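You operate a simulated robot arm through the tools that you are given. There is no shell and no other tool.

You are at the controls of a simulated robot arm. One attempt, no reset.

JOB
Gold watch in the GOLD cell, silver watch in the SILVER cell, lid shut. Set down upright: gold watch, silver watch.
Where things are to end (x, y in the base frame): gold watch within 3 cm of [65, -35]; silver watch within 3 cm of [65, -44].

It is judged by the outcome, as a careful person would: the job done as asked, and still so three seconds after it is handed in. It fails if anything else is knocked over, pushed out of place, dropped, spilled or broken. Lids that push on must go on centred and level and be pressed home; caps that screw on are set level and turned clockwise until they are tight.

ROBOT AND FRAMES
A 7-joint arm with a two-finger parallel gripper, fixed in place. Base frame: the origin is at the foot of the arm, x ahead of it, y to its left, z up; the work surface is at about z = 85. Readings come in cm, degrees, newtons and seconds.
With the tool pointing down near the work surface it reaches from about 30 to 74 cm from the base axis. Its first joint turns from -115.0 to 115.0 degrees. Payload 3.91 kg.
The tool frame sits at the grasp point between the pads (the TCP): z along the fingers, y along the line on which they close. The tips reach 3 cm beyond it. Largest opening 11 cm; finger width 2, thickness 1; the body of the gripper, 4.8 by 11.2 cm, starts 5.5 cm behind the TCP.
Orientation is told as [roll, pitch, yaw] about the base's x, y, z axes, in that order, counted from this pose: with the fingers straight down and closing along the base's y, the tool's x points along the base's -x, its y along +y and its z along -z.

CONTROLS
- The arm moves only by the tool nudge_tool. Its argument "moves" is a list of rows, each a list of 3 entries, a list of its own where there are three numbers: the gripper command, from -1 (fully open) to 1 (shut), values between in proportion, then the shift along the base's x, y, z in mm, then the turn, a rotation vector about the base's x, y, z in degrees. In form: [[hand, [dx, dy, dz], [wx, wy, wz]], ...]. A call has 1 to 20 rows; each row is the pose to reach, as a shift and turn from the pose commanded when the call began. Each row takes 0.2 s and may step no farther than 5 cm and 8.6 degrees from the row before; otherwise, or with a gripper value out of range, the whole call is refused. Where a pose cannot be reached the arm comes as near as it can. A force on the tool above 40 N (or 10 N above the force at the start of the call, whichever is more), or a blocked arm, ends the call early, and 0.2 s more pass. The fingers move at their own pace (about 10.8 cm/s each) and stop on an object; they squeeze with about 24 N. The grip force told is the motor's: it shows also when the fingers shut on nothing. Time passes only in rows, and 0.2 s behind the last, so rows that repeat a pose let the fingers close. The reply holds the time, the measured pose of the TCP, the force on the tool along the base axes, the opening and the grip force, in the units named above and with some noise, with the torque about the TCP (base axes, N m) and any sound that the robot's microphone picked up.
- Cameras (640 x 400 px; columns grow to the right, rows downward): "scene" is fixed at [6.35, 50.94, 145.71]; the picture's right is [-0.52, -0.85, 0.00], its down [-0.33, 0.20, -0.92] and it looks along [0.79, -0.48, -0.38] (base axes); focal length 304 px, centre (320, 200). "wrist" rides on the gripper at [7.2, 1.7, -10.3] in the tool frame; the picture's right is [-0.23, 0.97, 0.00], its down [-0.76, -0.18, -0.62] and it looks along [-0.61, -0.14, 0.78] (tool axes); focal length 222 px, centre (320, 200).
- capture(camera): a new picture of that camera. The clock stands still meanwhile.
- move_column(by): slides the trunk up (or, below 0, down) by that many cm; the arm rides with it, the base frame stays. It gives what a move gives, with no picture.
- measure_at(camera, pixels): for up to 12 pixels [column, row] of the newest picture of that camera ("zoom" is the newest enlarged one), the place [x, y, z] in the base frame of the surface seen there, good to about 0.2 cm, but the place of the scene camera against the robot may be out by one fixed shift of up to 2.5 cm in any direction. The clock stands still meanwhile.
- enlarge(camera, box): a new picture of the part [left, top, right, bottom] of that camera's present view, enlarged. The clock stands still meanwhile.
- job_done(): hands the job in; it is judged then, once.

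Open the gripper and draw the arm clear of the work before you hand the job in, unless the task says otherwise.

The tools are called after "Call:" as a command line: name --argument value ..., lists and objects as JSON in quotes. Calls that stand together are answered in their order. nudge_tool: Moves the arm, as the interface text tells. Its arguments: {"type":"object","properties":{"moves":{"type":"array","items":{"type":"array"}}},"required":["moves"]} The other tools are called the same way: move_column (by) slides the trunk up or down; capture (camera) takes a picture; measure_at (camera, pixels) gives the place of the surface under pixels of a picture; enlarge (camera, box) takes an enlarged picture of a part of a camera's view; job_done () hands the job in.

At the start:

```text
time: 0.0
ee_pos: [51.5, -8.84, 136.99]
orientation: [-0.1, 0.1, 0.0]
force: [0.7, -0.9, 1.1]
ft_torque: [0.03, 0.01, 0.02]
grip_width: 11.01
finger_force: 0.1
trunk travel left (down, up): [-85.0, 14.0]
```

scene: 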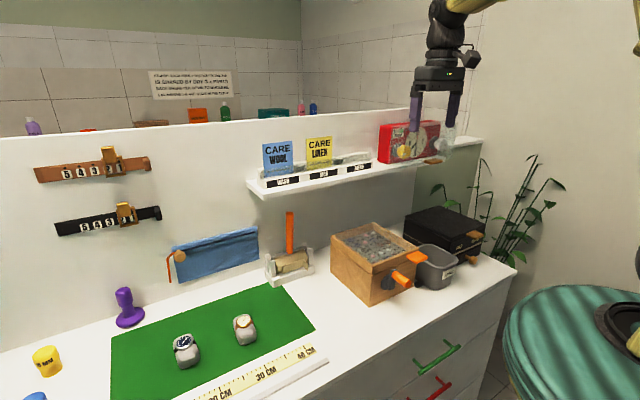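
wrist: 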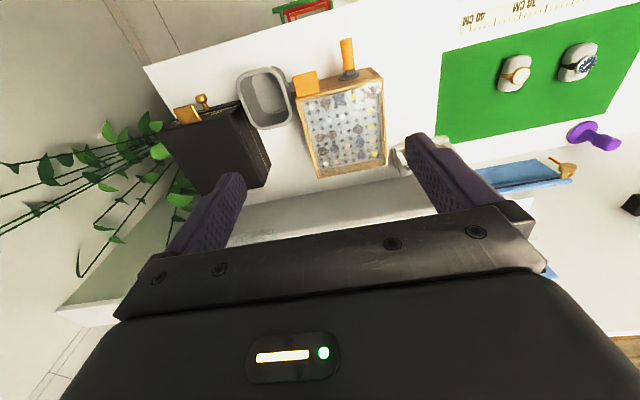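

I see two watches on cushions on the green mat (gold near scene (244,327), silver near (185,348)) and a black box near (443,237), probably the watch box. I enlarge these parts to look closer.

Call:
enlarge --camera "scene" --box '[380, 190, 520, 300]'

Call:
enlarge --camera "scene" --box '[140, 290, 300, 390]'

Call:
enlarge --camera "wrist" --box '[140, 60, 400, 220]'

```text
3.64 times, centred on (450, 245) of scene
```

zoom: 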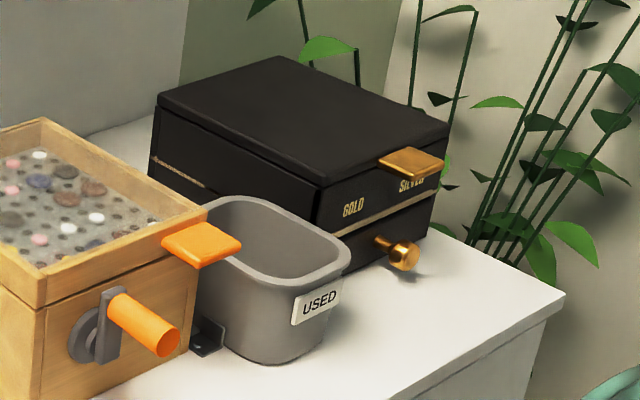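

```text
4.00 times, centred on (220, 340) of scene
```

zoom: 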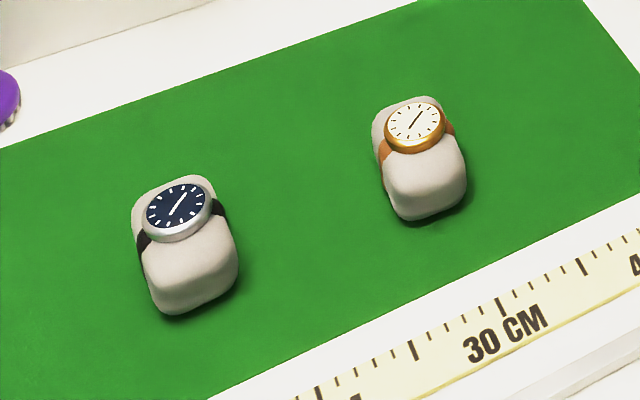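

```text
2.46 times, centred on (270, 140) of wrist
```

zoom: 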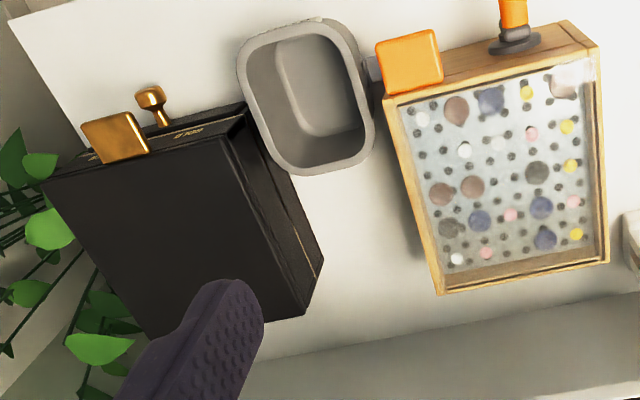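

The black box has a lid with a gold tab, GOLD and SILVER labels on its front, and a knob below. I measure box, watches and nearby things in both cameras.

Call:
capture --camera "wrist"

Call:
measure_at --camera "wrist" --pixels '[[162, 133], [236, 110], [187, 113], [201, 100], [250, 160], [200, 150], [516, 76], [585, 66], [508, 60], [573, 50], [480, 90], [265, 95]]'

Call:
measure_at --camera "scene" --pixels '[[460, 224], [475, 234], [468, 246], [442, 217], [420, 211], [480, 222], [450, 237], [455, 250], [185, 341], [244, 321], [190, 358], [247, 336]]'

```text
taken
```

wrist: 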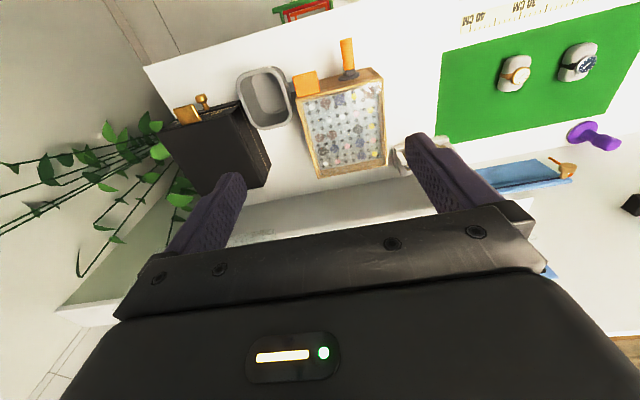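

```text
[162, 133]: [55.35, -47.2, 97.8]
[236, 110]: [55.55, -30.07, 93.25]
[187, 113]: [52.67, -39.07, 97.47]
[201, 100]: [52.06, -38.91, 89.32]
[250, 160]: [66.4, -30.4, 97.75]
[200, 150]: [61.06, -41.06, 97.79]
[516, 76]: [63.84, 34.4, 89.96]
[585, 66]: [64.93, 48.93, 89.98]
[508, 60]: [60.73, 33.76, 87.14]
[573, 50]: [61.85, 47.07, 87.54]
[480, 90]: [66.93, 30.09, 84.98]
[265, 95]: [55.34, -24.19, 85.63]
```

```text
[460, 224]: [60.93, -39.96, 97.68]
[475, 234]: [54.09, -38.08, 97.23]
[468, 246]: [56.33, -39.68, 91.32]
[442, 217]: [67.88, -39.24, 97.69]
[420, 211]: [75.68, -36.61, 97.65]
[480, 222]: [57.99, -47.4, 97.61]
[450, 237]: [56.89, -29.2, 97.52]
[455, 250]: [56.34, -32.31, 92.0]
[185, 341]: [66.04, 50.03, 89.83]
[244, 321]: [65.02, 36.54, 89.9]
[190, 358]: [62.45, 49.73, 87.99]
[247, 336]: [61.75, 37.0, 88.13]
```

The box spans about x 55–75, y −30 to −49, top z 97.7, with the tab at x≈53, y≈−39; the watches sit at about (64,34) and (65,48). I measure the shelf, the wall and other obstacles before moving.

Call:
measure_at --camera "scene" --pixels '[[262, 192], [262, 200], [430, 165], [445, 162], [400, 150], [340, 230], [410, 215], [440, 195], [480, 200], [400, 125], [430, 140], [300, 205]]'

Call:
measure_at --camera "scene" --pixels '[[370, 240], [400, 280], [410, 256], [435, 265], [290, 240], [285, 265], [125, 300], [445, 75], [453, 110], [413, 110], [350, 280], [515, 268]]'

Call:
measure_at --camera "wrist" --pixels '[[140, 190], [90, 310], [300, 215], [300, 240], [210, 190], [267, 180], [205, 193], [160, 128], [250, 100], [180, 108], [192, 120], [310, 85]]'

```text
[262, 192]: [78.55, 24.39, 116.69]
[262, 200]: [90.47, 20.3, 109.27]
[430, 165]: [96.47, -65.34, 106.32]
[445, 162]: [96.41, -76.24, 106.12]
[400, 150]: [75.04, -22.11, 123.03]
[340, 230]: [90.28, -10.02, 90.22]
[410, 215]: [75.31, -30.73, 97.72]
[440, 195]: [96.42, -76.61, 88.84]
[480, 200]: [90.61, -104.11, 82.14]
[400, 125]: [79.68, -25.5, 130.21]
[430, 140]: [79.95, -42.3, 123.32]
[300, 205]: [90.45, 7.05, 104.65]
```

```text
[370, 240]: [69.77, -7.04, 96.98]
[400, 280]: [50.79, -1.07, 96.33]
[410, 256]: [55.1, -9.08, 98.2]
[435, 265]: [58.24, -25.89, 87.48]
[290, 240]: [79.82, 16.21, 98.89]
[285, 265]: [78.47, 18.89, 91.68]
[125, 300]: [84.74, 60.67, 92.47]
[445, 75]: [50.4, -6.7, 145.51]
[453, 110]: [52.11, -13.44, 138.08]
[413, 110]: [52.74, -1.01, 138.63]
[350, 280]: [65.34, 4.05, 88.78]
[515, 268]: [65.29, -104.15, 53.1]
```

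```text
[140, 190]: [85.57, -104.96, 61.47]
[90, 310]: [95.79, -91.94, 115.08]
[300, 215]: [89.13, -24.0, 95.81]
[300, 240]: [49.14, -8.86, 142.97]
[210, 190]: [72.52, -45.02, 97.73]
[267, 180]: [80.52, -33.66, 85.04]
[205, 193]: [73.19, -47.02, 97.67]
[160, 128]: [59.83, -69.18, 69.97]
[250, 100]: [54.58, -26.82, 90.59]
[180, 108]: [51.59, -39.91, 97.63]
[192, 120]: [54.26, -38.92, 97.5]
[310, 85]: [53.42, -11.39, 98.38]
```

The shelf front is at x≈75–78, z≈116–123, and the box lies just below it. I move the hand toward a point in front of and above the box to get a close wrist view.

Call:
nudge_tool --moves '[[-1, [-10, -40, -30], [0, 0, 0]], [-1, [-20, -80, -60], [0, 0, 0]], [-1, [-30, -120, -90], [0, 0, 0]], [-1, [-40, -160, -120], [0, 0, 0]], [-1, [-50, -200, -150], [0, 0, 0]], [-1, [-60, -240, -180], [0, 0, 0]], [-1, [-65, -270, -190], [0, 0, 0]], [-1, [-65, -270, -190], [0, 0, 0]]]'

Call:
capture --camera "wrist"

Call:
capture --camera "scene"

```text
refused: row 1 steps farther than a row can; nothing moved
```

```text
taken
```

wrist: 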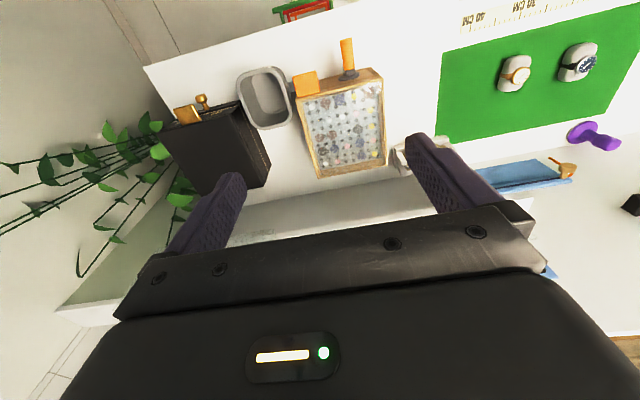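

```text
taken
```

scene: 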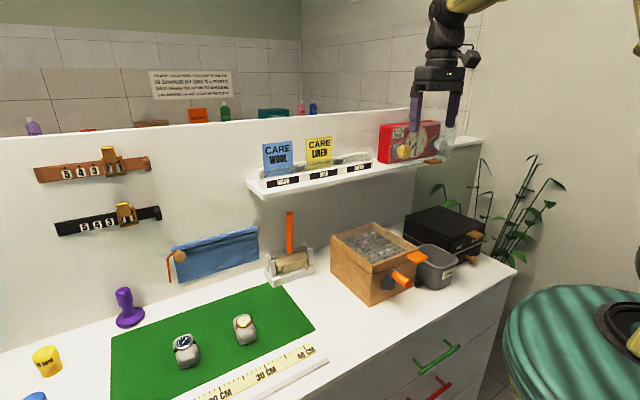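

The first row's step was 5.1 cm, just over the limit, so nothing moved. I repeat with shorter steps (about 3.5 cm per row).

Call:
nudge_tool --moves '[[-1, [-7, -27, -19], [0, 0, 0]], [-1, [-14, -54, -38], [0, 0, 0]], [-1, [-21, -81, -57], [0, 0, 0]], [-1, [-28, -108, -76], [0, 0, 0]], [-1, [-35, -135, -95], [0, 0, 0]], [-1, [-42, -162, -114], [0, 0, 0]], [-1, [-49, -189, -133], [0, 0, 0]], [-1, [-56, -216, -152], [0, 0, 0]], [-1, [-63, -243, -171], [0, 0, 0]], [-1, [-65, -270, -190], [0, 0, 0]], [-1, [-65, -270, -190], [0, 0, 0]]]'

Call:
capture --camera "wrist"

Call:
capture --camera "scene"

```text
time: 2.4
ee_pos: [45.02, -35.79, 118.21]
orientation: [0.0, -0.1, 0.1]
force: [-0.1, 0.1, -0.6]
ft_torque: [-0.02, -0.03, -0.02]
grip_width: 11.04
finger_force: 0.1
trunk travel left (down, up): [-85.0, 14.0]
```

```text
taken
```

wrist: 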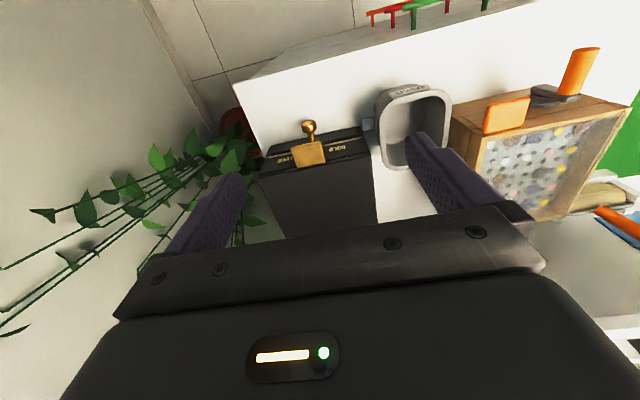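

```text
taken
```

scene: 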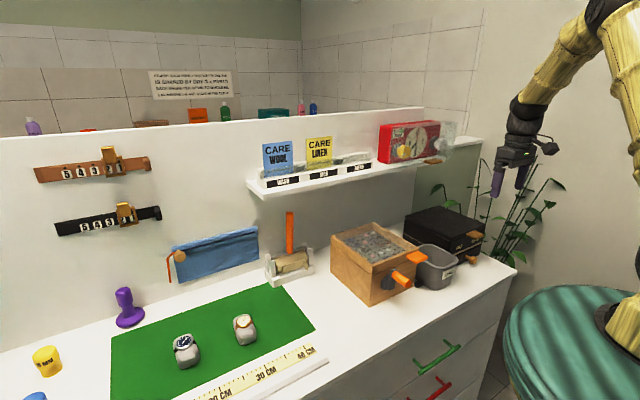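

The box is now at wrist (310,175) with the gold tab at (310,153). I enlarge it and measure the tab, knob and edges.

Call:
enlarge --camera "wrist" --box '[240, 90, 400, 240]'

Call:
measure_at --camera "wrist" --pixels '[[297, 146], [322, 143], [298, 164], [324, 162], [308, 125], [263, 170], [368, 153], [372, 200], [280, 230], [360, 135], [310, 200], [308, 134]]'

Call:
enlarge --camera "scene" --box '[400, 195, 500, 280]'

```text
2.67 times, centred on (320, 165) of wrist
```

zoom: 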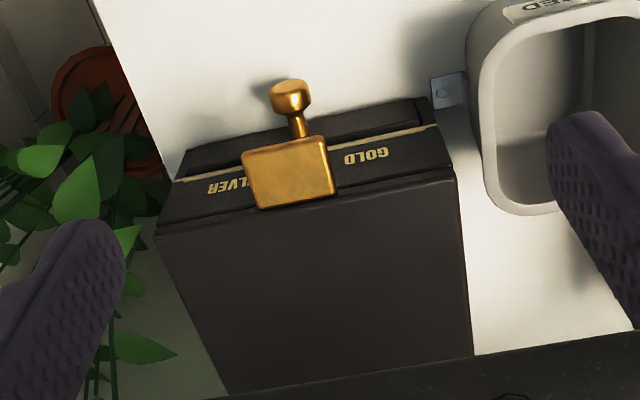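

```text
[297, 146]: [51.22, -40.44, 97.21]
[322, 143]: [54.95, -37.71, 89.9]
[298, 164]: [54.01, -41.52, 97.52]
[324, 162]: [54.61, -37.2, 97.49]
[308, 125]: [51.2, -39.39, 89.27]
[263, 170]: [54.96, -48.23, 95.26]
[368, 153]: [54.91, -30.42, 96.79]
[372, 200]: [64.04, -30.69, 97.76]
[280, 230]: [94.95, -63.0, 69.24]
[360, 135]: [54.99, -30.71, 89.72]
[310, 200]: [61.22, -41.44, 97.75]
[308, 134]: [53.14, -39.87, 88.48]
```

```text
4.71 times, centred on (450, 238) of scene
```

zoom: 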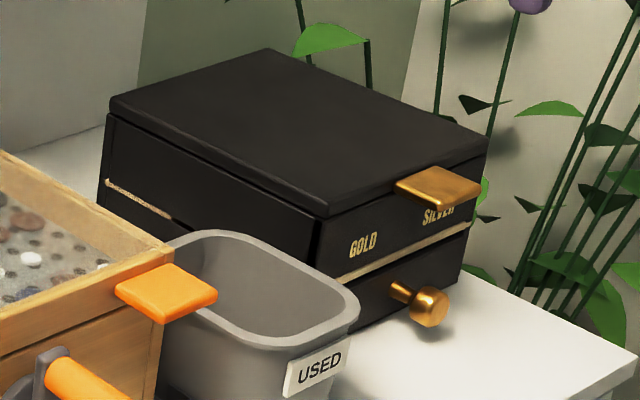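

The lid is a thin slab (top z 97.75) with a tab at x 51.2–54.3, y about −41.3 to −37.3. The shelf may be in the way of the opening lid, so I enlarge and measure the shelf's end in the scene view.

Call:
enlarge --camera "scene" --box '[360, 110, 490, 200]'

Call:
measure_at --camera "zoom" --pixels '[[60, 220], [60, 240], [60, 255], [200, 215], [200, 240], [300, 210], [380, 200], [420, 190], [440, 160], [400, 215], [350, 225], [300, 235]]'

```text
4.44 times, centred on (425, 155) of scene
```

zoom: 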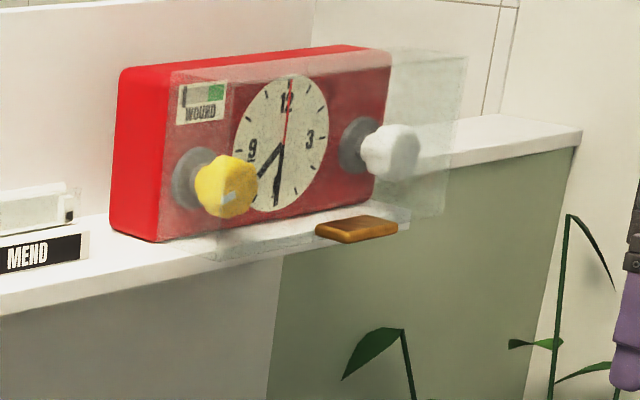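

```text
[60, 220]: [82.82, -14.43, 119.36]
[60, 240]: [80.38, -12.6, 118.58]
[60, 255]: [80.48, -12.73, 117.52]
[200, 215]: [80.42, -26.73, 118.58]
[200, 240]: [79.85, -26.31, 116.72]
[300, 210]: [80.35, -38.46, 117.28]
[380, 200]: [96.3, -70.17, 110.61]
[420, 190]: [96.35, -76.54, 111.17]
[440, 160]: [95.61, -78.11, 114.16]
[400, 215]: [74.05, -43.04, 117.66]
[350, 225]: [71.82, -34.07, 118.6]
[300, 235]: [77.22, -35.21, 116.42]
```

A transparent cover with a brown handle (scene ≈ [72,−36,118]) juts out over the shelf near the box, which the lid or hand might hit. I pitch the tool up by 34° to look at the shelf and the back of the box with the wrist camera, backing off a little.

Call:
nudge_tool --moves '[[-1, [-20, 0, 0], [0, -8, 0]], [-1, [-40, 0, 0], [0, -16, 0]], [-1, [-60, 0, 0], [0, -24, 0]], [-1, [-60, 0, 0], [0, -32, 0]], [-1, [-60, 0, 0], [0, -34, 0]], [-1, [-60, 0, 0], [0, -34, 0]]]'

Call:
capture --camera "wrist"

```text
time: 3.8
ee_pos: [38.97, -35.7, 118.09]
orientation: [0.0, -33.9, 0.0]
force: [-0.1, -0.1, 1.2]
ft_torque: [0.0, 0.04, 0.0]
grip_width: 11.0
finger_force: 0.1
trunk travel left (down, up): [-85.0, 14.0]
```

```text
taken
```

wrist: 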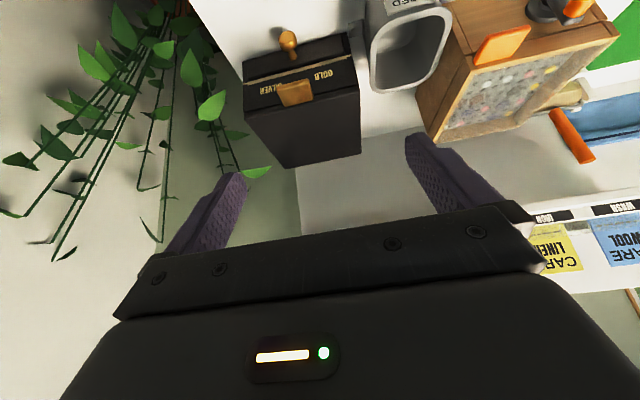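

The lid's rear edge is visible now at about wrist (285,167)–(360,155). I measure lid corners in both cameras to work out the scene camera's shift, and the shelf edge.

Call:
measure_at --camera "wrist" --pixels '[[284, 164], [357, 152], [290, 160], [350, 150], [356, 100], [248, 115], [354, 92], [350, 120], [600, 207], [620, 232], [560, 213], [320, 130]]'

Call:
enlarge --camera "scene" --box '[395, 195, 495, 275]'

```text
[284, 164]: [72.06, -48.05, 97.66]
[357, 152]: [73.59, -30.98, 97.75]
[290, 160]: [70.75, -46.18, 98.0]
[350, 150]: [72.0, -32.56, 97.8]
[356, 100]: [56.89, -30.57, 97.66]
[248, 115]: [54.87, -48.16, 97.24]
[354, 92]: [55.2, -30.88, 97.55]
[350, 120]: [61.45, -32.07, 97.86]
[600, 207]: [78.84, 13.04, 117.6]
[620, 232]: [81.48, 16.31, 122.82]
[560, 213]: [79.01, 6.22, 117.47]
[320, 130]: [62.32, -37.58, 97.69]
```

```text
5.00 times, centred on (445, 235) of scene
```

zoom: 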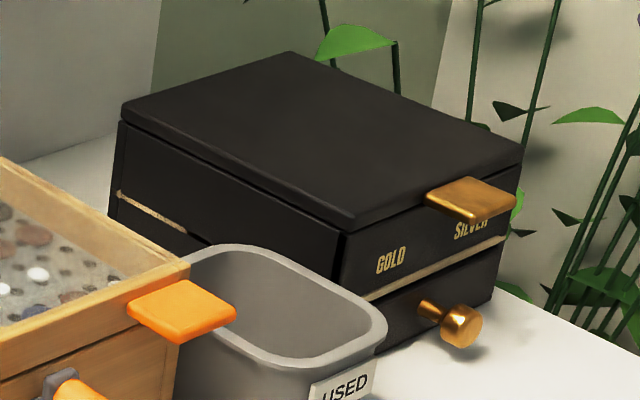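

I measure the same lid and tab corners in the scene zoom to get the shift.

Call:
measure_at --camera "zoom" --pixels '[[352, 218], [518, 148], [125, 108], [288, 58], [470, 212], [432, 195], [512, 190], [465, 180], [352, 235], [345, 300], [465, 325], [240, 160]]'

Call:
enlarge --camera "wrist" --box '[230, 20, 380, 180]'

```text
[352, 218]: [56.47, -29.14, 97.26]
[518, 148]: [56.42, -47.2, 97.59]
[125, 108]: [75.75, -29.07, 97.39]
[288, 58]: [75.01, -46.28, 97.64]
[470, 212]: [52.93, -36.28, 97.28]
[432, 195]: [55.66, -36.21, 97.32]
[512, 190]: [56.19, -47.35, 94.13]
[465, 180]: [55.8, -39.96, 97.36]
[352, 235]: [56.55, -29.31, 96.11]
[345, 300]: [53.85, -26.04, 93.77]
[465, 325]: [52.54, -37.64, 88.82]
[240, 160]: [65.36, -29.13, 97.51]
```

```text
2.50 times, centred on (305, 100) of wrist
```

zoom: 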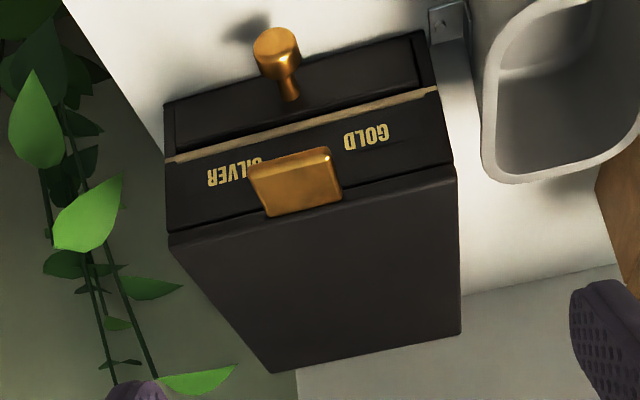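

Scene shift is about (+1.4, +1.5, 0); true lid spans x 55–74, y −30.6 to −48.4, tab centre ≈ (52.9, −39.5, 97.2). I go to a stand-off in front of the tab with the tool pitched 45°, so the fingers can take the tab's two sides.

Call:
nudge_tool --moves '[[-1, [14, -8, -30], [0, -3, 0]], [-1, [28, -16, -60], [0, -6, 0]], [-1, [42, -24, -90], [0, -9, 0]], [-0.6, [56, -32, -120], [0, -11, 0]], [-0.27, [70, -38, -140], [0, -11, 0]], [-0.27, [81, -38, -152], [0, -11, 0]], [-0.27, [81, -38, -152], [0, -11, 0]], [-0.27, [81, -38, -152], [0, -11, 0]]]'

Call:
capture --camera "wrist"

Call:
capture --camera "scene"

```text
time: 5.6
ee_pos: [47.09, -39.55, 102.69]
orientation: [0.0, -45.0, 0.0]
force: [-0.5, -0.6, -0.4]
ft_torque: [0.0, 0.02, -0.01]
grip_width: 7.01
finger_force: 0.0
trunk travel left (down, up): [-85.0, 14.0]
```

```text
taken
```

wrist: 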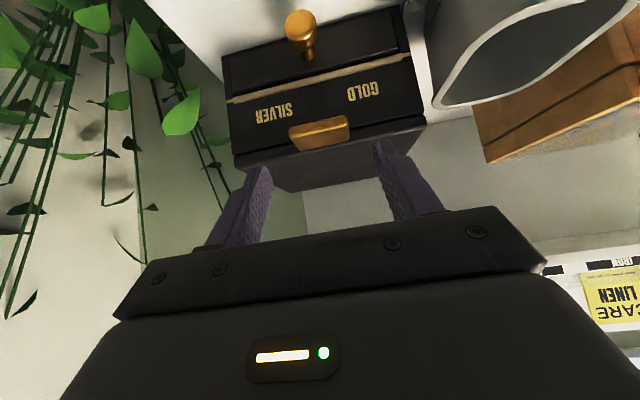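

```text
taken
```

scene: 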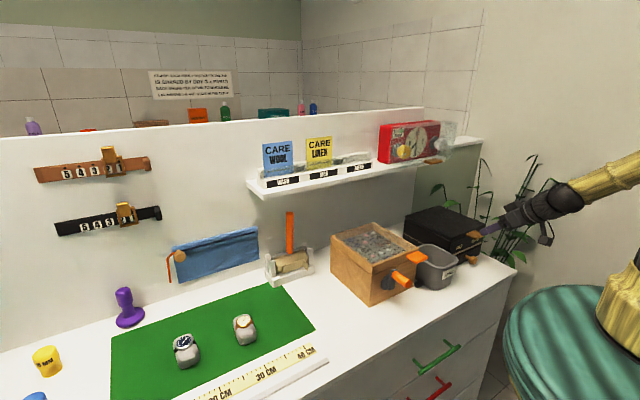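

Tab is at wrist (319,133), between the fingers. I measure its corners before going in.

Call:
enlarge --camera "wrist" --box '[220, 60, 430, 220]'

Call:
measure_at --camera "wrist" --pixels '[[291, 129], [347, 118], [295, 146], [348, 135], [320, 123], [320, 137], [290, 137], [350, 127], [306, 24], [300, 165], [390, 150], [240, 160]]'

```text
2.50 times, centred on (325, 140) of wrist
```

zoom: 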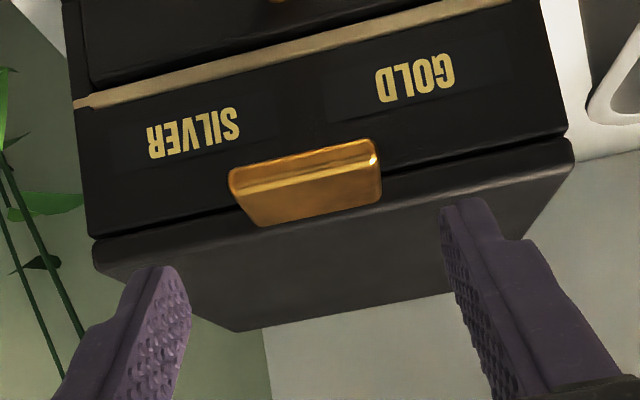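

```text
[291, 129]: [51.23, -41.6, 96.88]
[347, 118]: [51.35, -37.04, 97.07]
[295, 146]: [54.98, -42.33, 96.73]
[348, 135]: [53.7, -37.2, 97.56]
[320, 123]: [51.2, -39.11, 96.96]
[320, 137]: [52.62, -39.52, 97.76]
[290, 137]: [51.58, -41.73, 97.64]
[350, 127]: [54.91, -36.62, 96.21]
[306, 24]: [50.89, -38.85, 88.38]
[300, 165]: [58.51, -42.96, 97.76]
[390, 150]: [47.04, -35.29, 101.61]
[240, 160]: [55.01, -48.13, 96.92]
```

The tab spans x 51.2–54.9, y −41.7 to −37.0, z 96.7–97.7. I move the tips around its sides and close.

Call:
nudge_tool --moves '[[-0.27, [15, 1, -14], [0, 0, 0]], [-0.27, [30, 1, -28], [0, 0, 0]], [-0.27, [43, 1, -41], [0, 0, 0]], [-0.27, [43, 1, -41], [0, 0, 0]], [0.1, [43, 1, -41], [0, 0, 0]], [0.5, [43, 1, -41], [0, 0, 0]], [0.5, [43, 1, -41], [0, 0, 0]]]'

Call:
capture --camera "wrist"

```text
time: 7.2
ee_pos: [51.36, -39.52, 98.67]
orientation: [0.1, -44.9, -0.2]
force: [-1.1, 2.3, -0.2]
ft_torque: [0.01, 0.22, 0.05]
grip_width: 4.97
finger_force: 45.2
trunk travel left (down, up): [-85.0, 14.0]
```

```text
taken
```

wrist: 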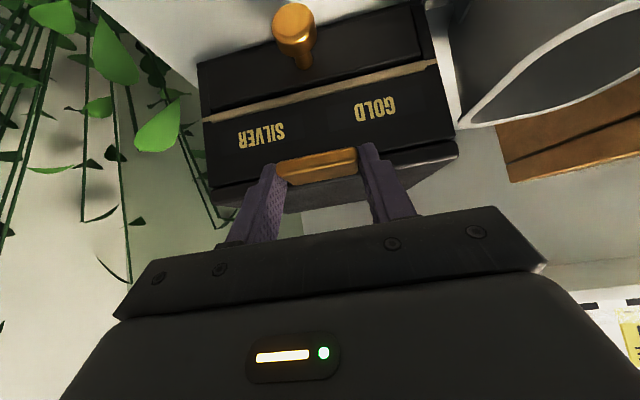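

The tab is gripped (opening 4.97 cm, grip 45 N). I lift gently along the hinge arc about the rear edge (x≈74), the first ~10°, and watch the force.

Call:
nudge_tool --moves '[[0.5, [0, 0, 9], [0, 0, 0]], [0.5, [1, 0, 18], [0, 0, 0]], [0.5, [2, 0, 28], [0, 0, 0]], [0.5, [3, 0, 37], [0, 0, 0]], [0.5, [3, 0, 37], [0, 0, 0]]]'

Call:
capture --camera "wrist"

Call:
enlarge --camera "scene" --box '[380, 170, 560, 290]'

```text
time: 8.4
ee_pos: [51.84, -39.45, 102.25]
orientation: [0.1, -44.9, 0.0]
force: [-3.5, 4.6, -6.7]
ft_torque: [0.01, 1.52, 0.01]
grip_width: 4.96
finger_force: 44.6
trunk travel left (down, up): [-85.0, 14.0]
```

```text
taken
```

wrist: 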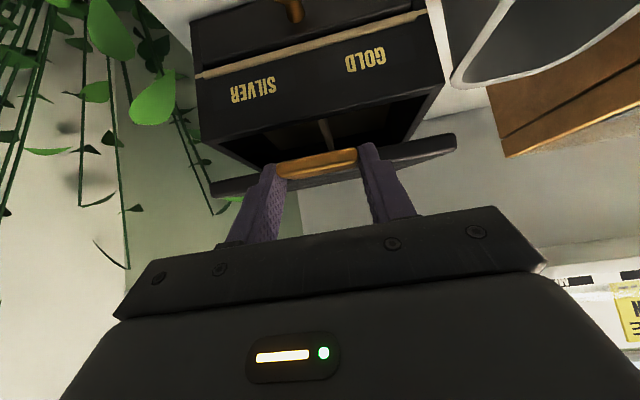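

```text
3.33 times, centred on (470, 230) of scene
```

zoom: 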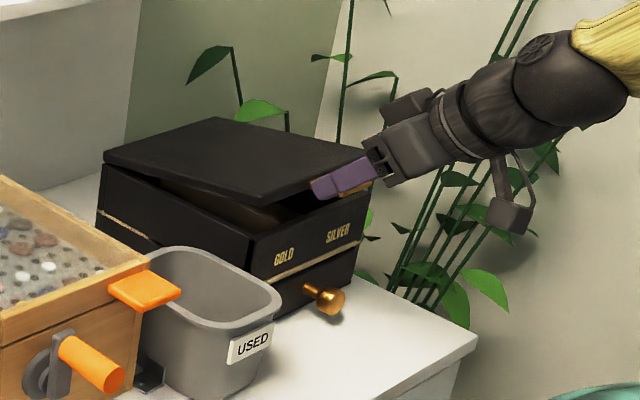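

The lid is hinged at the rear and follows well; a divider between cells shows at wrist (325,135). I go on along the arc to about 40°, easing the tool pitch a little with it.

Call:
nudge_tool --moves '[[0.5, [4.3, 0, 15.8], [0, 1, 0]], [0.5, [10.2, 0, 33.6], [0, 2, 0]], [0.5, [17.5, 0, 51], [0, 3, 0]], [0.5, [26.2, 0, 67.5], [0, 3.5, 0]], [0.5, [36.2, 0, 83.2], [0, 4, 0]], [0.5, [47.7, 0, 98.1], [0, 5, 0]], [0.5, [47.7, 0, 98.1], [0, 5, 0]]]'

Call:
capture --camera "wrist"

Call:
enlarge --camera "scene" --box '[360, 110, 560, 280]'

```text
time: 10.0
ee_pos: [56.35, -39.52, 112.19]
orientation: [0.0, -40.0, 0.0]
force: [-3.1, 3.8, -3.3]
ft_torque: [0.05, 1.1, 0.13]
grip_width: 4.97
finger_force: 45.3
trunk travel left (down, up): [-85.0, 14.0]
```

```text
taken
```

wrist: 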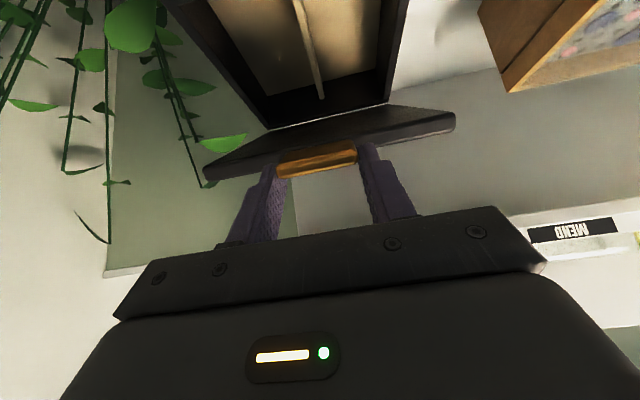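

```text
2.35 times, centred on (460, 195) of scene
```

zoom: 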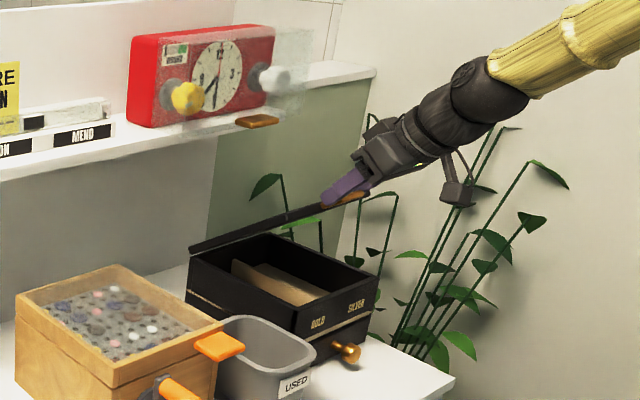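

The lid is at about 40° and both cells are visible; the lid path is still clear of the brown handle. I continue to about 60° and check.

Call:
nudge_tool --moves '[[0.5, [13, 0, 13.8], [0, 1, 0]], [0.5, [26.9, 0, 26.6], [0, 2, 0]], [0.5, [41.9, 0, 38.1], [0, 3, 0]], [0.5, [57.7, 0, 48.2], [0, 4, 0]], [0.5, [57.7, 0, 48.2], [0, 4, 0]]]'

Call:
capture --camera "wrist"

Call:
enlarge --camera "scene" --box '[360, 110, 560, 280]'

```text
time: 11.2
ee_pos: [62.25, -39.56, 117.19]
orientation: [-0.1, -36.1, 0.2]
force: [-9.7, 3.9, 1.9]
ft_torque: [0.02, 1.38, 0.34]
grip_width: 4.97
finger_force: 44.7
trunk travel left (down, up): [-85.0, 14.0]
```

```text
taken
```

wrist: 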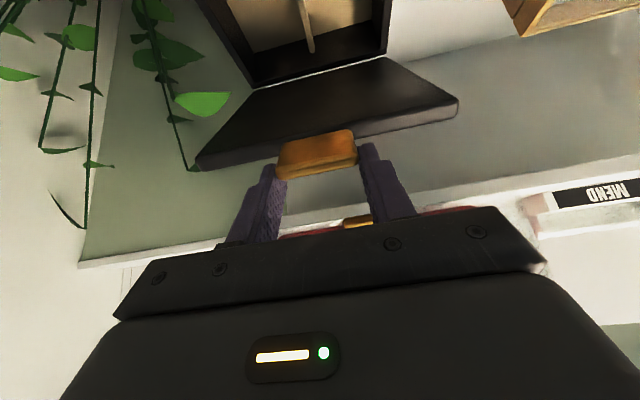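

```text
2.35 times, centred on (460, 195) of scene
```

zoom: 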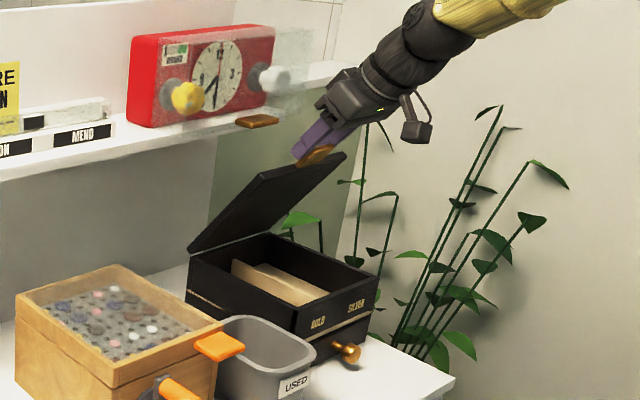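

Lid is at about 60°. A gold-brown piece shows beyond the fingers at wrist (357,221), the cover's handle; I measure it and the lid in the robot's frame.

Call:
measure_at --camera "wrist" --pixels '[[350, 222], [360, 220], [366, 224], [300, 235], [450, 212], [330, 140], [250, 140], [440, 95], [385, 62], [265, 90], [440, 118], [480, 208]]'

Call:
enlarge --camera "wrist" --box '[250, 100, 470, 260]'

```text
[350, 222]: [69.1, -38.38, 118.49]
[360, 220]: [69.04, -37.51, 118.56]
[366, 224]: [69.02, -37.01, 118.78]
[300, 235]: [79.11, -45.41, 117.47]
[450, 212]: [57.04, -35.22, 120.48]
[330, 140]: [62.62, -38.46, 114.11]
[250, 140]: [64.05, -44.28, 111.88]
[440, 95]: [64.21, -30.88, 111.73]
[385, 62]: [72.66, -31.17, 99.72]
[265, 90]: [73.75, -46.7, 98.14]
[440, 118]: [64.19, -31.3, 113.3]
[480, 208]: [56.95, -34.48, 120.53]
```

```text
2.50 times, centred on (360, 180) of wrist
```

zoom: 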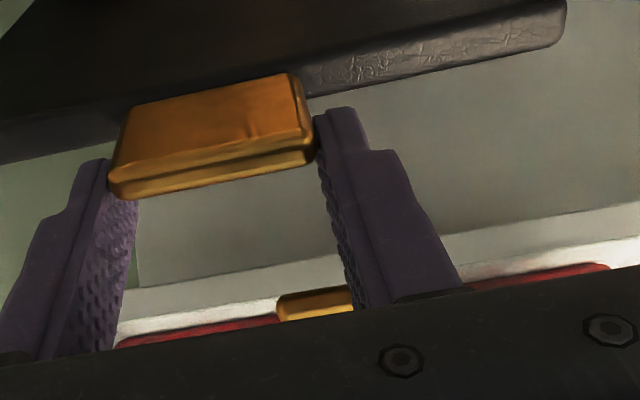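

The handle's front is at x≈69.0, z≈118.5, so I must stop the lid before about 70°. I go to 66° and then ease the grip in small steps to see whether the lid stays by itself.

Call:
nudge_tool --moves '[[0.5, [8, 0, 4.5], [0, 0.5, 0]], [0.5, [16, 0, 8.3], [0, 0.8, 0]], [0.5, [20, 0, 10.2], [0, 1, 0]], [0.5, [20, 0, 10.2], [0, 1, 0]], [0.2, [20, 0, 10.2], [0, 1, 0]], [0.15, [20, 0, 10.2], [0, 1, 0]], [0.13, [20, 0, 10.2], [0, 1, 0]]]'

Call:
enlarge --camera "scene" --box '[360, 110, 560, 280]'

```text
time: 12.8
ee_pos: [64.16, -39.48, 118.29]
orientation: [0.0, -35.2, 0.0]
force: [-8.3, -0.1, 7.6]
ft_torque: [-0.18, 0.86, -0.31]
grip_width: 4.96
finger_force: 45.0
trunk travel left (down, up): [-85.0, 14.0]
```

```text
2.35 times, centred on (460, 195) of scene
```

zoom: 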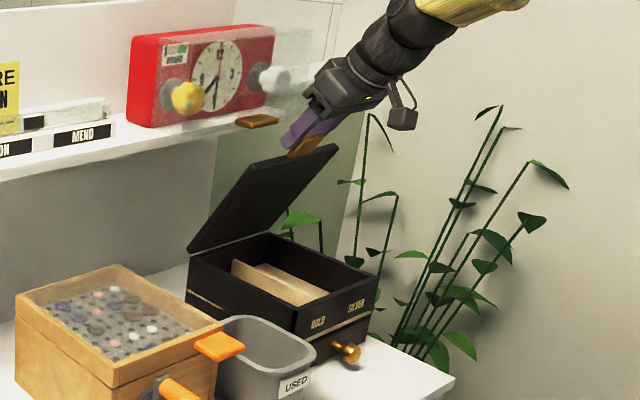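

The grip still holds fully (45 N). I shift 2 mm outward to relieve the radial force and ease the fingers to just about the tab's width.

Call:
nudge_tool --moves '[[0.13, [-1, 0, 3], [0, 0, 0]], [0.11, [-1, 0, 3], [0, 0, 0]], [0.1, [-1, 0, 3], [0, 0, 0]]]'

Call:
capture --camera "wrist"

```text
time: 13.6
ee_pos: [64.4, -39.45, 118.34]
orientation: [0.1, -35.0, 0.0]
force: [0.5, -2.5, -0.3]
ft_torque: [-0.08, 0.0, -0.03]
grip_width: 5.0
finger_force: 1.0
trunk travel left (down, up): [-85.0, 14.0]
```

```text
taken
```

wrist: 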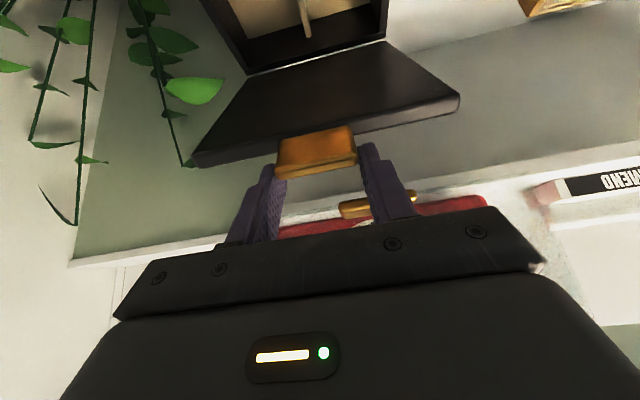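

Grip is down to 1 N, force on the tool near zero, and the lid stays at its angle. I open a little more and look whether it remains.

Call:
nudge_tool --moves '[[0.05, [-1, 0, 0], [0, 0, 0]], [-0.05, [-1, 0, 0], [0, 0, 0]], [-0.15, [-1, 0, 0], [0, 0, 0]], [-0.15, [-1, 0, 0], [0, 0, 0]]]'

Call:
capture --camera "wrist"

Call:
enlarge --camera "scene" --box '[360, 110, 560, 280]'

```text
time: 14.6
ee_pos: [64.05, -39.5, 118.33]
orientation: [0.0, -35.0, 0.1]
force: [0.3, -0.4, 0.1]
ft_torque: [-0.03, -0.02, -0.02]
grip_width: 6.34
finger_force: 0.0
trunk travel left (down, up): [-85.0, 14.0]
```

```text
taken
```

wrist: 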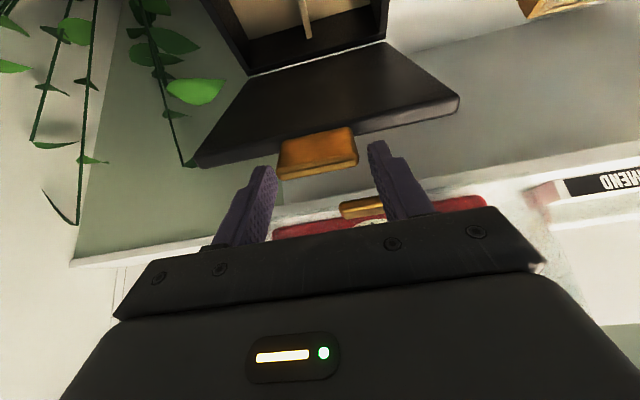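

```text
2.35 times, centred on (460, 195) of scene
```

zoom: 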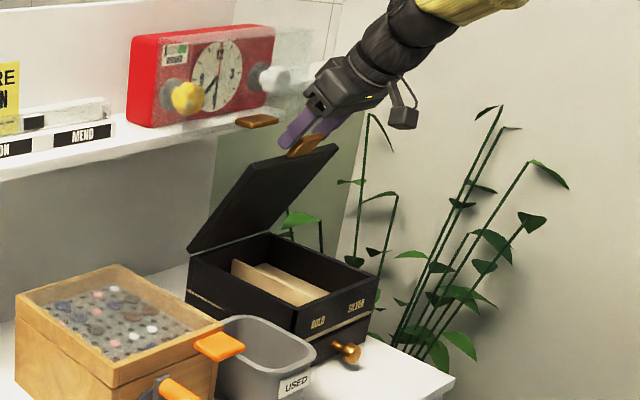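

The lid holds itself at ~66°. I withdraw back and up along the finger axis, then look into the box from the front.

Call:
nudge_tool --moves '[[-0.15, [-17, 0, 25], [0, 0, 0]], [-0.15, [-37, 0, 45], [0, 0, 0]], [-0.5, [-70, 0, 60], [0, 2, 0]], [-1, [-110, 5, 60], [0, 8, 0]], [-1, [-150, 10, 50], [0, 14, 0]], [-1, [-180, 15, 40], [0, 20, 0]], [-1, [-180, 15, 40], [0, 20, 0]]]'

Call:
capture --camera "wrist"

```text
time: 16.2
ee_pos: [46.02, -38.09, 122.34]
orientation: [0.1, -14.9, 0.0]
force: [-0.3, -0.9, -0.2]
ft_torque: [0.0, 0.02, -0.01]
grip_width: 11.02
finger_force: 0.1
trunk travel left (down, up): [-85.0, 14.0]
```

```text
taken
```

wrist: 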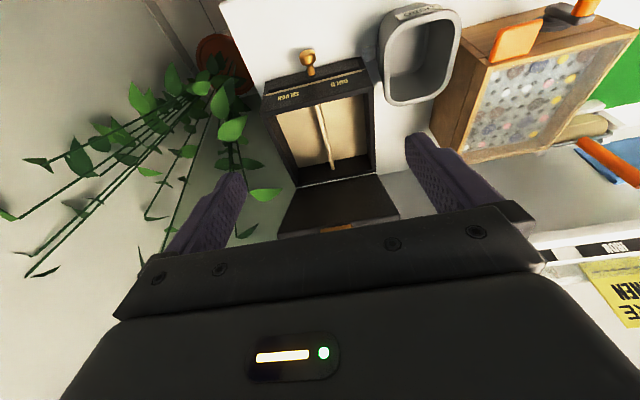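

The open cells are visible at wrist (300,135) and (350,120), separated by a divider. I enlarge and measure the cell floor, walls and divider.

Call:
enlarge --camera "wrist" --box '[250, 50, 410, 210]'

Call:
measure_at --camera "wrist" --pixels '[[300, 140], [350, 125], [323, 125], [327, 150], [281, 115], [372, 100], [372, 130], [350, 155], [305, 165], [318, 108], [295, 125], [345, 105]]'

```text
2.50 times, centred on (330, 130) of wrist
```

zoom: 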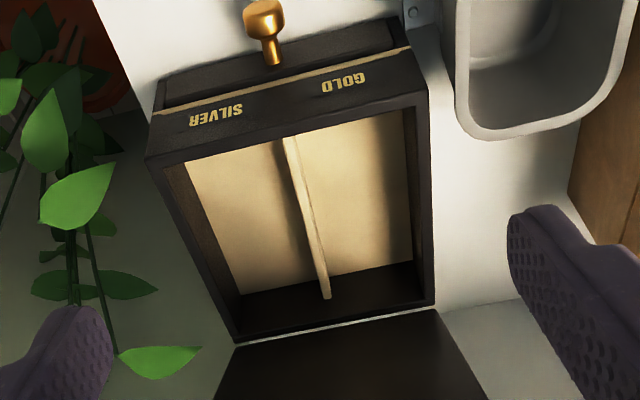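

```text
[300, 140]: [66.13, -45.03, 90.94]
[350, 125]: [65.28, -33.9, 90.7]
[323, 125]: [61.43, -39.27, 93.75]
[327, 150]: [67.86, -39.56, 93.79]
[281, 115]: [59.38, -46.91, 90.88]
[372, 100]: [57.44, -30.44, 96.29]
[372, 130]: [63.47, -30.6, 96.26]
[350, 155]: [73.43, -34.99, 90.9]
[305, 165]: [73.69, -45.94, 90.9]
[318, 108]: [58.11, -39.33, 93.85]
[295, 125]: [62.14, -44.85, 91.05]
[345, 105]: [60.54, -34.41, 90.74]
```

Cell floors are at z≈90.9, rim 96.3, divider top 93.8 at y≈−39.4; the cells are about 8 cm wide in y and 17 cm long in x. Now I swing over to the watches at height to look at them closely.

Call:
nudge_tool --moves '[[-1, [0, 40, 10], [0, 0, 0]], [-1, [0, 84, 10], [0, 0, 0]], [-1, [0, 128, 10], [0, 0, 0]], [-1, [0, 172, 10], [0, 0, 0]], [-1, [0, 216, 10], [0, 0, 0]], [-1, [0, 260, 10], [0, 0, 0]], [-1, [0, 304, 10], [0, 0, 0]], [-1, [0, 348, 10], [0, 0, 0]], [-1, [0, 392, 10], [0, 0, 0]], [-1, [0, 436, 10], [0, 0, 0]], [-1, [0, 480, 10], [0, 0, 0]], [-1, [0, 524, 10], [0, 0, 0]], [-1, [0, 568, 10], [0, 0, 0]], [-1, [0, 612, 0], [0, 0, 0]], [-1, [0, 656, -20], [0, 0, 0]], [-1, [0, 700, -40], [0, 0, 0]], [-1, [0, 740, -60], [0, 0, 0]], [-1, [0, 760, -80], [0, 0, 0]], [-1, [0, 760, -80], [0, 0, 0]]]'

Call:
capture --camera "wrist"

Call:
capture --camera "scene"

```text
time: 20.2
ee_pos: [45.76, 38.07, 114.47]
orientation: [0.0, -15.0, -0.1]
force: [0.4, 0.6, 0.7]
ft_torque: [0.0, -0.01, 0.0]
grip_width: 11.03
finger_force: 0.1
trunk travel left (down, up): [-85.0, 14.0]
```

```text
taken
```

wrist: 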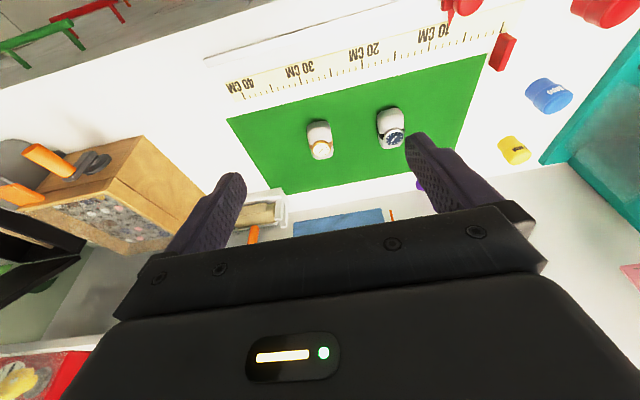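

```text
taken
```

scene: 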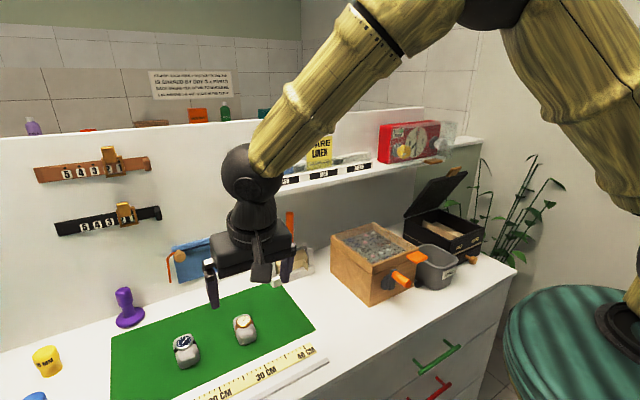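

Gold watch at wrist (320,140), silver at (390,128). I enlarge and measure them.

Call:
enlarge --camera "wrist" --box '[280, 90, 430, 180]'

Call:
measure_at --camera "wrist" --pixels '[[321, 149], [392, 139], [319, 128], [388, 117], [309, 135], [332, 132], [318, 123], [379, 122], [400, 118], [386, 110], [320, 157], [392, 148]]'

```text
4.27 times, centred on (355, 135) of wrist
```

zoom: 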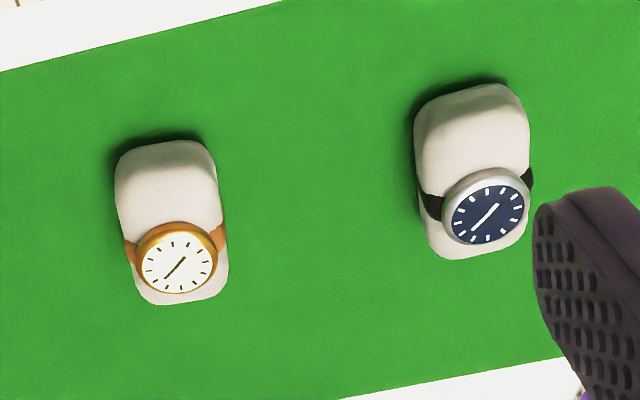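

```text
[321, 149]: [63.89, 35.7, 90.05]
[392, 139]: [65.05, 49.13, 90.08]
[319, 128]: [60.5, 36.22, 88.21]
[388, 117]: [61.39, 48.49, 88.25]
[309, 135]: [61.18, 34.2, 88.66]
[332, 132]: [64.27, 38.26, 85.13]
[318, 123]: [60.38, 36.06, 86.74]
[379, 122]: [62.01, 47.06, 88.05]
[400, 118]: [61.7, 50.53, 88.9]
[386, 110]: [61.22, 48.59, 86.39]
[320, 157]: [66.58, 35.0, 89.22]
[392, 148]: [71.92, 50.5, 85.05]
```

The pillows are about 4.3 cm wide in y, ~6.5 cm long in x, face tops at z≈90. I move closer and pitch to 28° to get better geometry and test the reach.

Call:
nudge_tool --moves '[[-1, [15, 0, -20], [0, -4, 0]], [-1, [30, -5, -40], [0, -8, 0]], [-1, [45, -10, -60], [0, -12, 0]], [-1, [55, -15, -80], [0, -13, 0]], [-1, [60, -20, -100], [0, -13, 0]], [-1, [60, -20, -100], [0, -13, 0]]]'

Call:
capture --camera "wrist"

```text
time: 21.6
ee_pos: [52.15, 36.1, 104.39]
orientation: [0.0, -28.1, 0.0]
force: [-0.5, -0.1, -0.3]
ft_torque: [0.01, -0.01, 0.01]
grip_width: 11.0
finger_force: 0.1
trunk travel left (down, up): [-85.0, 14.0]
```

```text
taken
```

wrist: 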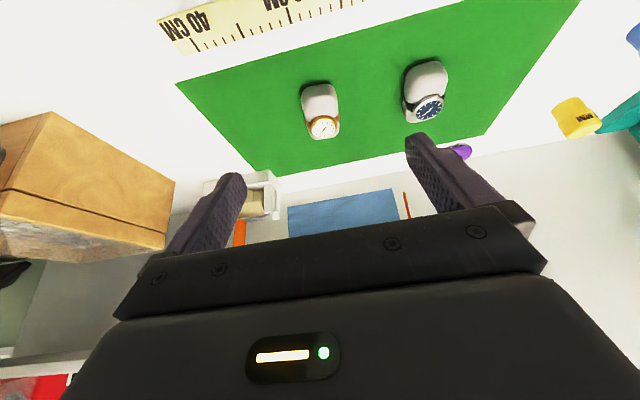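

I enlarge the two watches from here and measure outline points of the gold one.

Call:
enlarge --camera "wrist" --box '[280, 50, 460, 150]'

Call:
measure_at --camera "zoom" --pixels '[[150, 272], [145, 205], [95, 200], [195, 190], [90, 150], [190, 140], [140, 125], [140, 160], [105, 290], [205, 280], [150, 310], [150, 245]]'

Call:
measure_at --camera "zoom" --pixels '[[525, 210], [515, 140], [460, 140], [575, 120], [450, 90], [570, 70], [510, 50], [515, 90], [455, 240], [590, 215], [530, 260], [520, 175]]'

```text
3.56 times, centred on (370, 100) of wrist
```

zoom: 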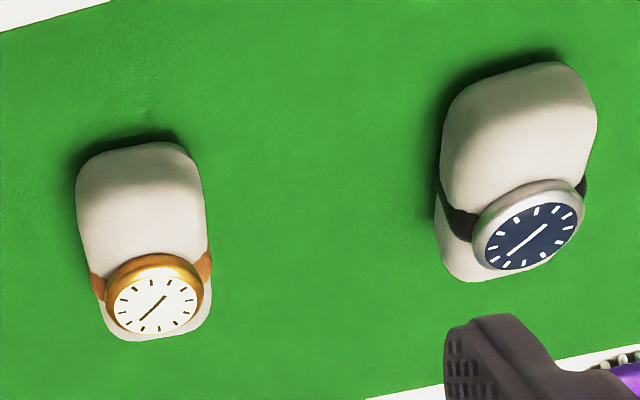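

```text
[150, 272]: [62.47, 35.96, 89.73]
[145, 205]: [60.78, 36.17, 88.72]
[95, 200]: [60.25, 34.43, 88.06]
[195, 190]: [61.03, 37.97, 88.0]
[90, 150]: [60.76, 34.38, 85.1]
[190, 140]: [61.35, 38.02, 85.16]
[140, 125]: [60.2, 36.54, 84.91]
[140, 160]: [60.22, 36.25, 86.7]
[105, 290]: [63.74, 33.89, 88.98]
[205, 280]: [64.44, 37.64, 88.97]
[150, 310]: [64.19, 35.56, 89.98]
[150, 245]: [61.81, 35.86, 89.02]
```

```text
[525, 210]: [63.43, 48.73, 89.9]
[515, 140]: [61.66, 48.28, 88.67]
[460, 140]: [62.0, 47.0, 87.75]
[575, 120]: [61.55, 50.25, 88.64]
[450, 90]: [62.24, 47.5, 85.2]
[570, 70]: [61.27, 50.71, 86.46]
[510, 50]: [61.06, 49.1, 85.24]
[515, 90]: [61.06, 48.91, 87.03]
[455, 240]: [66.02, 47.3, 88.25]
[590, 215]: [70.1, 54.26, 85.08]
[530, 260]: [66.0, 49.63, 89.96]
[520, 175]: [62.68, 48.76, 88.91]
```

Gold pillow: x 60.2–66.8, centre y≈35.8, ~4.1 cm wide, yawed about −8°. I go to a stand-off 8 cm back along the finger axis with that yaw and a 7 cm opening.

Call:
nudge_tool --moves '[[-0.6, [17, 1, -22], [0, 0, -4]], [-0.27, [34, 2, -44], [0, 0, -8]], [-0.27, [51, 3, -66], [0, 0, -8]], [-0.27, [68, 3, -86], [0, 0, -8]], [-0.27, [68, 3, -86], [0, 0, -8]]]'

Call:
capture --camera "wrist"

```text
time: 22.8
ee_pos: [58.71, 36.13, 95.67]
orientation: [0.0, -27.9, -8.1]
force: [-0.9, 0.1, 0.9]
ft_torque: [-0.03, -0.03, -0.03]
grip_width: 7.01
finger_force: 0.2
trunk travel left (down, up): [-85.0, 14.0]
```

```text
taken
```

wrist: 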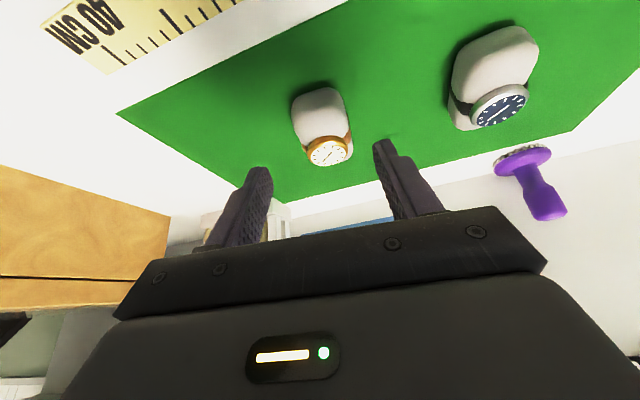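

The gold watch is at wrist (325,125) between the fingers. I measure its outline from here to refine the centre and yaw.

Call:
enlarge --camera "wrist" --box '[230, 70, 430, 200]'

Call:
measure_at --camera "wrist" --pixels '[[295, 110], [343, 105], [299, 125], [348, 120], [304, 145], [352, 140], [322, 103], [320, 90], [322, 118], [329, 150], [328, 162], [318, 95]]'

```text
3.08 times, centred on (330, 135) of wrist
```

zoom: 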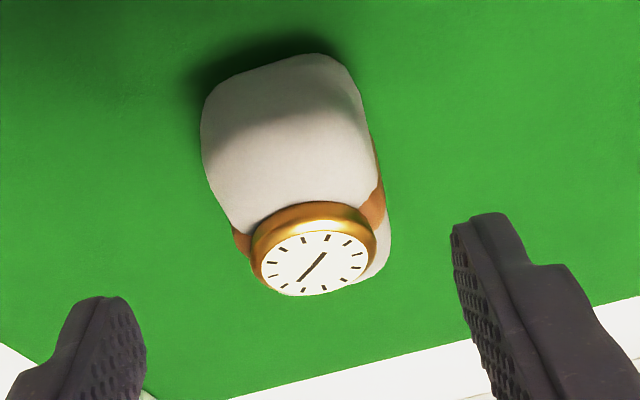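

```text
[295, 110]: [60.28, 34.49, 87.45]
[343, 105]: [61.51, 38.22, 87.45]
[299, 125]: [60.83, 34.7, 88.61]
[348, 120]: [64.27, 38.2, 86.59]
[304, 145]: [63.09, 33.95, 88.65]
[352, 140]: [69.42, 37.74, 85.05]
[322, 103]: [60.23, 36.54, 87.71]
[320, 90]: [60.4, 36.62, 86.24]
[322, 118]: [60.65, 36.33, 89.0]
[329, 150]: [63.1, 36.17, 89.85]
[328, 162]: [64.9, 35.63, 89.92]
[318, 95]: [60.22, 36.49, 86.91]
```

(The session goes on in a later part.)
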